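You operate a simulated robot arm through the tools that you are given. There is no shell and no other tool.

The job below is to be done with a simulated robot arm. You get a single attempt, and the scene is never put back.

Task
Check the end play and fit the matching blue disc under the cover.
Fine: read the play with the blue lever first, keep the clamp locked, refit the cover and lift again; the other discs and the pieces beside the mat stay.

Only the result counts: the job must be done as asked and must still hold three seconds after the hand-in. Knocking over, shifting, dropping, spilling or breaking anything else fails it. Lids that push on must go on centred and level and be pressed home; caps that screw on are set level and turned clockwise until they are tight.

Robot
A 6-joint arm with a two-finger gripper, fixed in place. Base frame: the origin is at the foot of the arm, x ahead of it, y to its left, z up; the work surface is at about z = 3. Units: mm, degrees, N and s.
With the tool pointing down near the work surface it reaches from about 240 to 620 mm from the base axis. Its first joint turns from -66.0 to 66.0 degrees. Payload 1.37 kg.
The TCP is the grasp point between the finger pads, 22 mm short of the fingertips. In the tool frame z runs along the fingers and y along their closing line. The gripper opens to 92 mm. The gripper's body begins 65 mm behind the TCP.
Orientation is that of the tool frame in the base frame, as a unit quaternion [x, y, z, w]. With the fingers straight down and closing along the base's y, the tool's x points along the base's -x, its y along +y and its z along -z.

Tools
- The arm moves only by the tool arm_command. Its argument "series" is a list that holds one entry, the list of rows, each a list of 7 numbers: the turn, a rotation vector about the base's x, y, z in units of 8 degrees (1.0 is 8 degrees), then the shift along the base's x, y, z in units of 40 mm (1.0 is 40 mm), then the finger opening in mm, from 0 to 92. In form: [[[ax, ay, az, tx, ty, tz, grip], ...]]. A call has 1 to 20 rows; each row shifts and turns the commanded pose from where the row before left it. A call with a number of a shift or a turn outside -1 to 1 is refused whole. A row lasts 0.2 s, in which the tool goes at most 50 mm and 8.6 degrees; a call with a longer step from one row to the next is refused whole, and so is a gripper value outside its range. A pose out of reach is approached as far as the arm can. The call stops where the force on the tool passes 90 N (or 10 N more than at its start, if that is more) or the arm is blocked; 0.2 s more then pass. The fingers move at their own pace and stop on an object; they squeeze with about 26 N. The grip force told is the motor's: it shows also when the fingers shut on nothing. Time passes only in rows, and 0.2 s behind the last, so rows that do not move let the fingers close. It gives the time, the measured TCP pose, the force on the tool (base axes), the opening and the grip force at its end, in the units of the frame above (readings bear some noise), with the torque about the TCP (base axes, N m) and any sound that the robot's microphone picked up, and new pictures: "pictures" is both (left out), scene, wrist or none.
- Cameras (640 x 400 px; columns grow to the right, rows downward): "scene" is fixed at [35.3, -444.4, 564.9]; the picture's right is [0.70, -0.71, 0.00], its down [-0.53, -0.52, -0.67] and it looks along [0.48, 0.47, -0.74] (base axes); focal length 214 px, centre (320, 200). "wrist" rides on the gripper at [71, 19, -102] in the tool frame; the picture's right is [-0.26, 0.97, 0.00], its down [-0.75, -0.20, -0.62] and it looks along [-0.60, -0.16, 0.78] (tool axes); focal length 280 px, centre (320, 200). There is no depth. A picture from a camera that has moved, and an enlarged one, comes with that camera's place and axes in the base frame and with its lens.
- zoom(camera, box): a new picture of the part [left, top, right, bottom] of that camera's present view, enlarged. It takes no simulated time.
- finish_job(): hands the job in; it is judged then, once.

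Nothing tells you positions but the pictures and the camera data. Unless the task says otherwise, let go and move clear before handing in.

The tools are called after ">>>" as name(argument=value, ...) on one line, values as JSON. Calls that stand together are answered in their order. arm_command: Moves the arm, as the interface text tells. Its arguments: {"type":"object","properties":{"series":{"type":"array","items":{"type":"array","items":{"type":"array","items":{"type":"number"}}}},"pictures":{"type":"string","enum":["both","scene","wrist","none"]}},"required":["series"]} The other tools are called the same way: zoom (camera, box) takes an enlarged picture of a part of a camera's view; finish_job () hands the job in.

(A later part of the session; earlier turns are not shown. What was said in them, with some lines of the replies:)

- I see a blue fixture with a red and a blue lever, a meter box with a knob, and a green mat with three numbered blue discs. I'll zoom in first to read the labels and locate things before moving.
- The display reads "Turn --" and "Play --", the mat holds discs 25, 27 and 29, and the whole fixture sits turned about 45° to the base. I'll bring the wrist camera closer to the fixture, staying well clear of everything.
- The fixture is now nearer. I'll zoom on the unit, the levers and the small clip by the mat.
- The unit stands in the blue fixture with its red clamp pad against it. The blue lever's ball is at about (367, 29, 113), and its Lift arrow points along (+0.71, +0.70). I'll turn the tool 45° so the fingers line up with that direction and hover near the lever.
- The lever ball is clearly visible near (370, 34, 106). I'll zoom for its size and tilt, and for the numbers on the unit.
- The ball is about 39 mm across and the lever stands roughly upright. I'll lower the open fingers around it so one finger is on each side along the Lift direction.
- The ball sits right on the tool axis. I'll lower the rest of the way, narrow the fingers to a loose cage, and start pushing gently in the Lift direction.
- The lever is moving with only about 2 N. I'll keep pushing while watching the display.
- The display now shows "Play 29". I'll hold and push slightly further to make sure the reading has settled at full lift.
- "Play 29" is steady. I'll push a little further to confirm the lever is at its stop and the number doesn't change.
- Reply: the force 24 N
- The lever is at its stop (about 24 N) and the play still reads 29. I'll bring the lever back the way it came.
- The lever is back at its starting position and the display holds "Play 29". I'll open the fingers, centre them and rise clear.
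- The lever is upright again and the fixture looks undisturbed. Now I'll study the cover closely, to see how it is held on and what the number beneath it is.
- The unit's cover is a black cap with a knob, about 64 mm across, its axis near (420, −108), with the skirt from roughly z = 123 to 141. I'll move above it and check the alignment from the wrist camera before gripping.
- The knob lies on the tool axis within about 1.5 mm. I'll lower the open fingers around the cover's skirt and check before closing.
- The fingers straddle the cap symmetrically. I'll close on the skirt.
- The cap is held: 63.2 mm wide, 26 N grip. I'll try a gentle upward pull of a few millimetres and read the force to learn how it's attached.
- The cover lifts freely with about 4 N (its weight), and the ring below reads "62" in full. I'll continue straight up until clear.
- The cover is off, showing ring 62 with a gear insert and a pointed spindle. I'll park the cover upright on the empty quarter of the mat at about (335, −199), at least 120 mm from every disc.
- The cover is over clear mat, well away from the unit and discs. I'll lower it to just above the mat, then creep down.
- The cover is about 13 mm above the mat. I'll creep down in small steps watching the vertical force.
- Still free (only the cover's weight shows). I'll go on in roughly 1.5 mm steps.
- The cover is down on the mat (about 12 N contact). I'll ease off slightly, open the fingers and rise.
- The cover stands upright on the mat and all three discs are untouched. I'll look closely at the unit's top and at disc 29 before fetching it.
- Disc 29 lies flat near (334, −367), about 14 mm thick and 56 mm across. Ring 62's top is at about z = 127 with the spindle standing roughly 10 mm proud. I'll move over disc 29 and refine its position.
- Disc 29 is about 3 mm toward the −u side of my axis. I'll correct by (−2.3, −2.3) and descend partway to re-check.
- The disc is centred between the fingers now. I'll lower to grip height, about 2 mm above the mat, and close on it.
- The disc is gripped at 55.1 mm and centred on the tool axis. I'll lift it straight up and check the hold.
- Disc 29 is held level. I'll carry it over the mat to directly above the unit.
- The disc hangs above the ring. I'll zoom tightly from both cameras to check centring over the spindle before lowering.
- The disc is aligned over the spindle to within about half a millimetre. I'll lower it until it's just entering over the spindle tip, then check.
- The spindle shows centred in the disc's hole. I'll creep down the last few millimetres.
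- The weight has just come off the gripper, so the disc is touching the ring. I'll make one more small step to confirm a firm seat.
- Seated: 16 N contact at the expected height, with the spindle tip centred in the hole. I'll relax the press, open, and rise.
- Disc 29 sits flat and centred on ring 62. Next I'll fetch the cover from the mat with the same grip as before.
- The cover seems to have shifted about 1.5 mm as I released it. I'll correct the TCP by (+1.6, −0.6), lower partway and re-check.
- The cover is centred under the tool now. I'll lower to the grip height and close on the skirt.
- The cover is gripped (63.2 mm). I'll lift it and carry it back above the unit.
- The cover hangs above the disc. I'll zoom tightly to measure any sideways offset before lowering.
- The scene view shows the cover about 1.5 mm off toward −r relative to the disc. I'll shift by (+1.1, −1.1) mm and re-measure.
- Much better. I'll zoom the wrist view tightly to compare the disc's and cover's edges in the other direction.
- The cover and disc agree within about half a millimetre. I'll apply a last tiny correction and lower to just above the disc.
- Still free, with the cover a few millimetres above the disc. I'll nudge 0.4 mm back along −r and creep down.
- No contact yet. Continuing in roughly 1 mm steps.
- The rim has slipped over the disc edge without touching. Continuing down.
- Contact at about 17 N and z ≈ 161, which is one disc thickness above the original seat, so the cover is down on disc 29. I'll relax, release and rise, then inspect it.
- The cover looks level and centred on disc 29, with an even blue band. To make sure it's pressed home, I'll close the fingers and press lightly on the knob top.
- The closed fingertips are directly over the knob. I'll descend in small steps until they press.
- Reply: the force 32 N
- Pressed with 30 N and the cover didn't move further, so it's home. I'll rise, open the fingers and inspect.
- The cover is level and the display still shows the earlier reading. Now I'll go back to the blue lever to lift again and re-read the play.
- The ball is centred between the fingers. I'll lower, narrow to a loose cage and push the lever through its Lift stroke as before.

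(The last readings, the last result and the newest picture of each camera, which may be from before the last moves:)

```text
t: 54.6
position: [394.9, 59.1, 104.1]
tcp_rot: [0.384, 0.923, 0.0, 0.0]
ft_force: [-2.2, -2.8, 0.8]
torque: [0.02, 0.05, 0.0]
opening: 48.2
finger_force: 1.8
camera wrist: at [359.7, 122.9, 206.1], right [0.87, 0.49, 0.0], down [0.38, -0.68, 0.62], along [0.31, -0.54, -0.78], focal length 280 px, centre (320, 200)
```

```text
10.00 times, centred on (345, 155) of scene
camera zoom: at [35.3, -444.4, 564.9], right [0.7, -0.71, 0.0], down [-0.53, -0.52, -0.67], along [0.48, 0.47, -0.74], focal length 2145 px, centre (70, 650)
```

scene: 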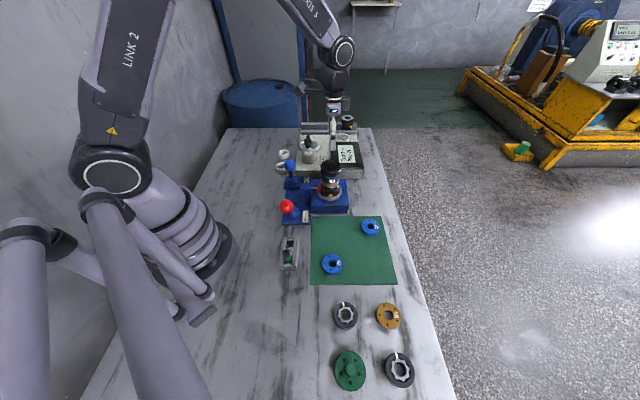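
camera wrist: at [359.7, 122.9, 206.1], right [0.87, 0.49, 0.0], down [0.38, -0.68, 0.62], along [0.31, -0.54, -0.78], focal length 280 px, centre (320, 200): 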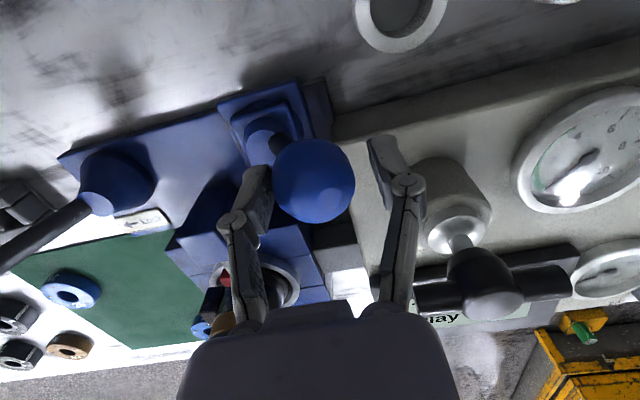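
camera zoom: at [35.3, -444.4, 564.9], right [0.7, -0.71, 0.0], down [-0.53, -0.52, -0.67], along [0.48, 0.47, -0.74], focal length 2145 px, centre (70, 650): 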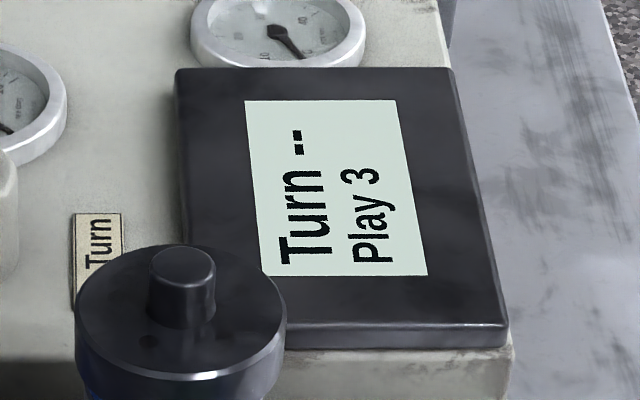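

The play now reads 3, down from 29. I'll push on to the full stop as before and look at the reading and the dials again.

>>> arm_command(series=[[[0, 0, 0, 0.08, 0.079, -0.03, 46], [0, 0, 0, 0.08, 0.079, -0.04, 46], [0, 0, 0, 0, 0, 0, 46], [0, 0, 0, 0, 0, 0, 46]]], pictures="none")

>>> zoom(camera="scene", box=[320, 135, 370, 175])

>>> zoom(camera="scene", box=[328, 126, 360, 150])

>>> zoom(camera="scene", box=[295, 125, 330, 160])

>>> zoom(camera="wrist", box=[500, 60, 640, 320])

```text
t: 55.6
position: [402.0, 64.7, 101.3]
tcp_rot: [0.384, 0.923, -0.001, -0.001]
ft_force: [-8.1, -12.8, -2.4]
torque: [0.02, 0.07, 0.1]
opening: 54.9
finger_force: 6.7
```

```text
10.00 times, centred on (345, 155) of scene
camera zoom: at [35.3, -444.4, 564.9], right [0.7, -0.71, 0.0], down [-0.53, -0.52, -0.67], along [0.48, 0.47, -0.74], focal length 2145 px, centre (70, 650)
```

zoom: 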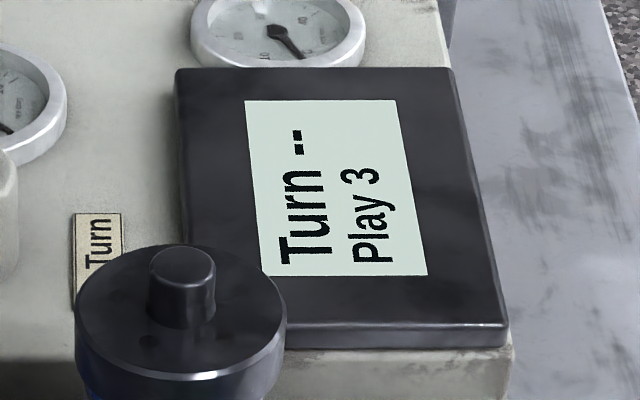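

```text
16.00 times, centred on (344, 138) of scene
camera zoom: at [35.3, -444.4, 564.9], right [0.7, -0.71, 0.0], down [-0.53, -0.52, -0.67], along [0.48, 0.47, -0.74], focal length 3432 px, centre (-64, 1192)
```

zoom: 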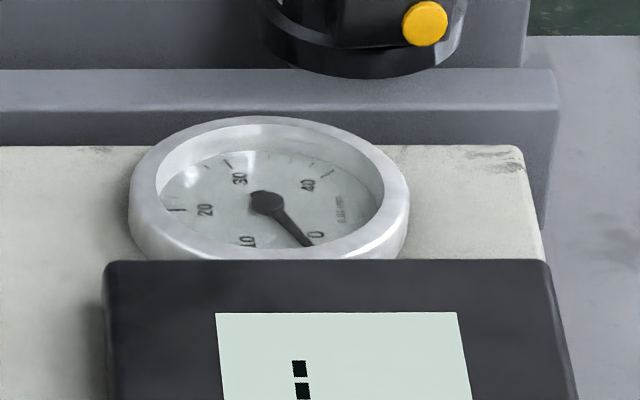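

```text
11.43 times, centred on (312, 142) of scene
camera zoom: at [35.3, -444.4, 564.9], right [0.7, -0.71, 0.0], down [-0.53, -0.52, -0.67], along [0.48, 0.47, -0.74], focal length 2451 px, centre (406, 857)
```

zoom: 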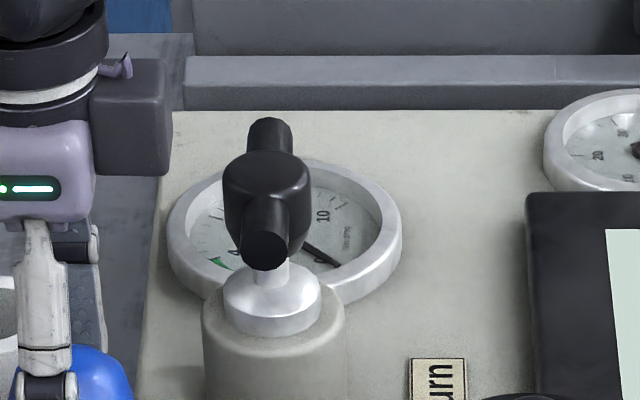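

```text
1.54 times, centred on (570, 190) of wrist
camera zoom: at [365.8, 128.6, 202.9], right [0.87, 0.49, 0.0], down [0.39, -0.68, 0.62], along [0.31, -0.54, -0.78], focal length 431 px, centre (-65, 215)
```

zoom: 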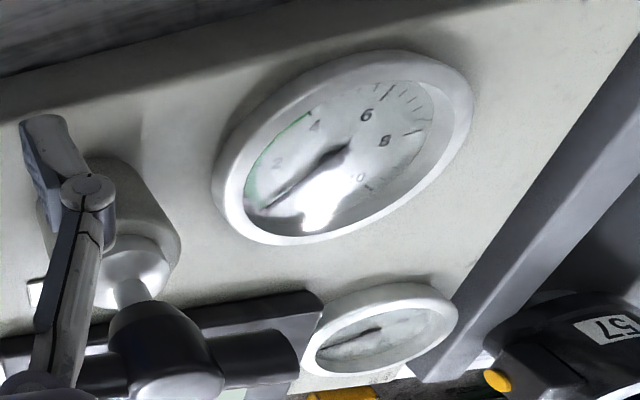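

The reading holds at 3 at full lift, and the play dial's needle has dropped from 29 to 3 (in 0.01 mm). So disc 29 has taken up the play. I'll return the lever to its starting position.

>>> arm_command(series=[[[0, 0, 0, -0.08, -0.079, 0.04, 46], [0, 0, 0, -0.08, -0.079, 0.03, 46], [0, 0, 0, -0.16, -0.158, 0.04, 46], [0, 0, 0, -0.16, -0.158, 0.03, 46], [0, 0, 0, -0.16, -0.158, 0.02, 46], [0, 0, 0, -0.16, -0.158, 0.01, 46], [0, 0, 0, -0.07, -0.071, 0, 46], [0, 0, 0, 0, 0, 0, 46]]], pictures="wrist")

>>> zoom(camera="scene", box=[250, 120, 370, 210])

```text
t: 57.4
position: [367.6, 31.1, 108.2]
tcp_rot: [0.385, 0.923, 0.001, 0.001]
ft_force: [3.1, 2.5, -0.8]
torque: [-0.07, -0.04, -0.01]
opening: 48.6
finger_force: 1.8
camera wrist: at [331.4, 94.6, 210.2], right [0.87, 0.49, 0.0], down [0.38, -0.68, 0.63], along [0.31, -0.54, -0.78], focal length 280 px, centre (320, 200)
```

wrist: 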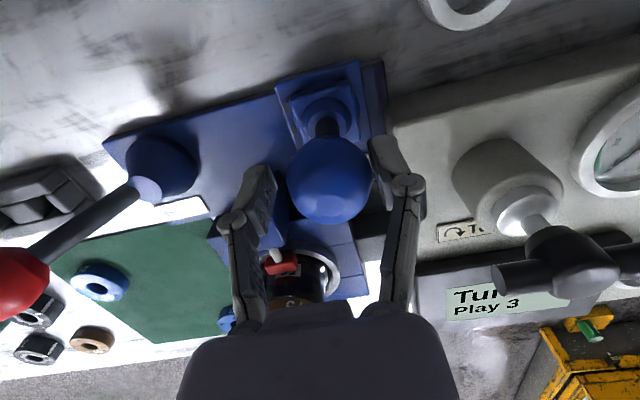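

```text
4.44 times, centred on (310, 165) of scene
camera zoom: at [35.3, -444.4, 564.9], right [0.7, -0.71, 0.0], down [-0.53, -0.52, -0.67], along [0.48, 0.47, -0.74], focal length 953 px, centre (364, 356)
```

zoom: 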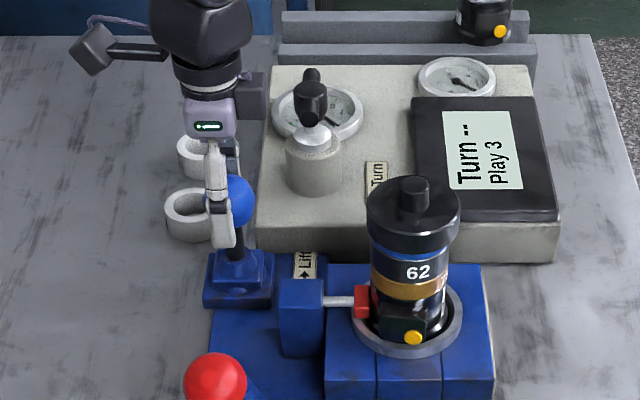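

The lever is back upright and "Play 3" is held on the display. I'll open, centre and rise well clear, then do a final check of everything.

>>> arm_command(series=[[[0, 0, 0, 0.05, 0.05, 0, 70], [0, 0, 0, 0, 0, 0, 70], [0, 0, 0, 0, 0, 0, 70], [0, 0, 0, 0, 0, 0.6, 70], [0, 0, 0, 0, 0, 0.95, 70], [0, 0, 0, 0, 0, 0.95, 70], [0, 0, 0, 0, 0, 0.95, 70], [0, 0, 0, -0.5, 0, 0.8, 70], [0, 0, 0, 0, 0, 0, 70], [0, 0, 0, 0, 0, 0, 70]]], pictures="both")

>>> zoom(camera="scene", box=[260, 130, 380, 215])

>>> zoom(camera="scene", box=[265, 200, 430, 400])

>>> zoom(camera="scene", box=[312, 155, 348, 205])

```text
t: 59.6
position: [350.6, 31.6, 279.3]
tcp_rot: [0.385, 0.923, -0.001, 0.0]
ft_force: [-0.2, 0.6, -0.9]
torque: [-0.03, -0.01, 0.0]
opening: 69.9
finger_force: 0.1
camera wrist: at [313.3, 96.5, 380.2], right [0.87, 0.49, 0.0], down [0.38, -0.68, 0.62], along [0.31, -0.54, -0.78], focal length 280 px, centre (320, 200)
```

scene: 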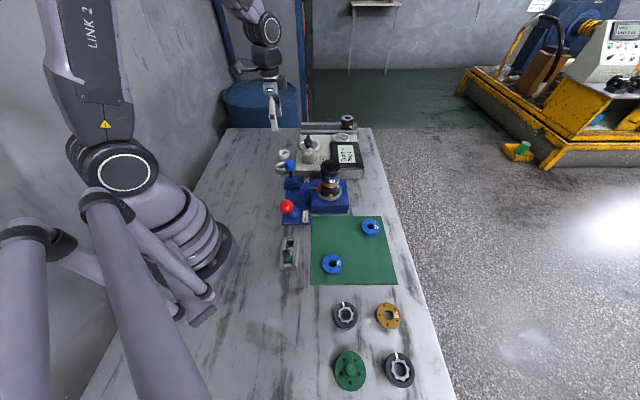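
wrist: 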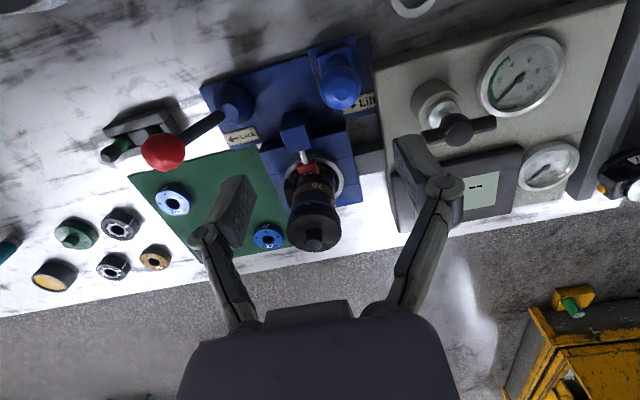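

```text
4.71 times, centred on (320, 172) of scene
camera zoom: at [35.3, -444.4, 564.9], right [0.7, -0.71, 0.0], down [-0.53, -0.52, -0.67], along [0.48, 0.47, -0.74], focal length 1009 px, centre (320, 329)
```

zoom: 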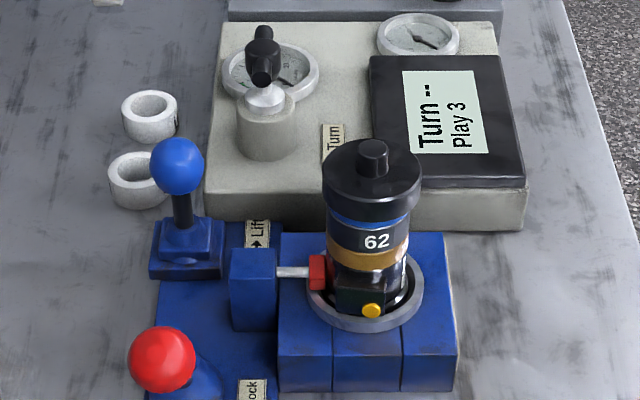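

```text
2.00 times, centred on (348, 300) of scene
camera zoom: at [35.3, -444.4, 564.9], right [0.7, -0.71, 0.0], down [-0.53, -0.52, -0.67], along [0.48, 0.47, -0.74], focal length 429 px, centre (265, 0)
```

zoom: 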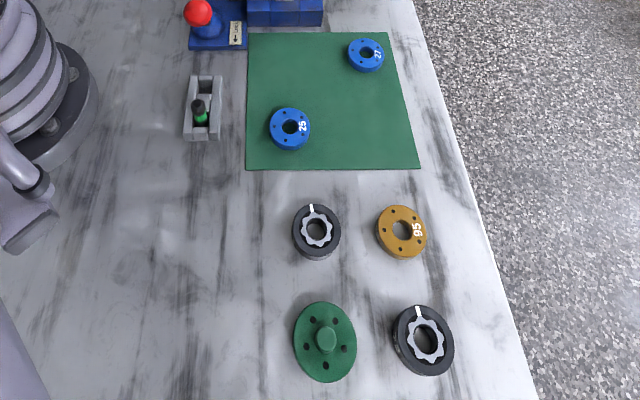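

```text
8.00 times, centred on (330, 180) of scene
camera zoom: at [35.3, -444.4, 564.9], right [0.7, -0.71, 0.0], down [-0.53, -0.52, -0.67], along [0.48, 0.47, -0.74], focal length 1716 px, centre (240, 360)
```

zoom: 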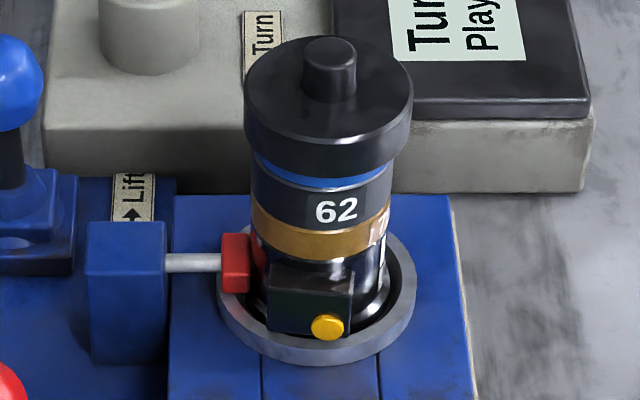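

Disc 29 is under the level, seated cover, the clamp is still locked and the blue lever is upright. The second lift read 3, against 29 before. Discs 25 and 27 and the pieces beside the mat haven't moved, and the arm is clear, so I'm handing in.

>>> finish_job()

```text
The job is handed in.
```

The first lift with the blue lever read a play of 29, so I fitted the blue disc marked 29 under the cover. After I refitted the cover, the second lift read 3. No target play was given, so I took "matching" to mean the disc with the same number as the reading.

- **Cover:** it sits centred and level on the disc. I pressed it down with about 30 N and it did not move any further.
- **Levers:** I never touched the red clamp lever and it is still locked. The blue lever is back upright where it started.
- **Other pieces:** discs 25 and 27 and the pieces beside the mat were not moved. I set the cover on the empty part of the mat for a while and have since put it back on the unit.

The job is handed in, with the gripper open and the arm clear. The hand-in returned no verdict.
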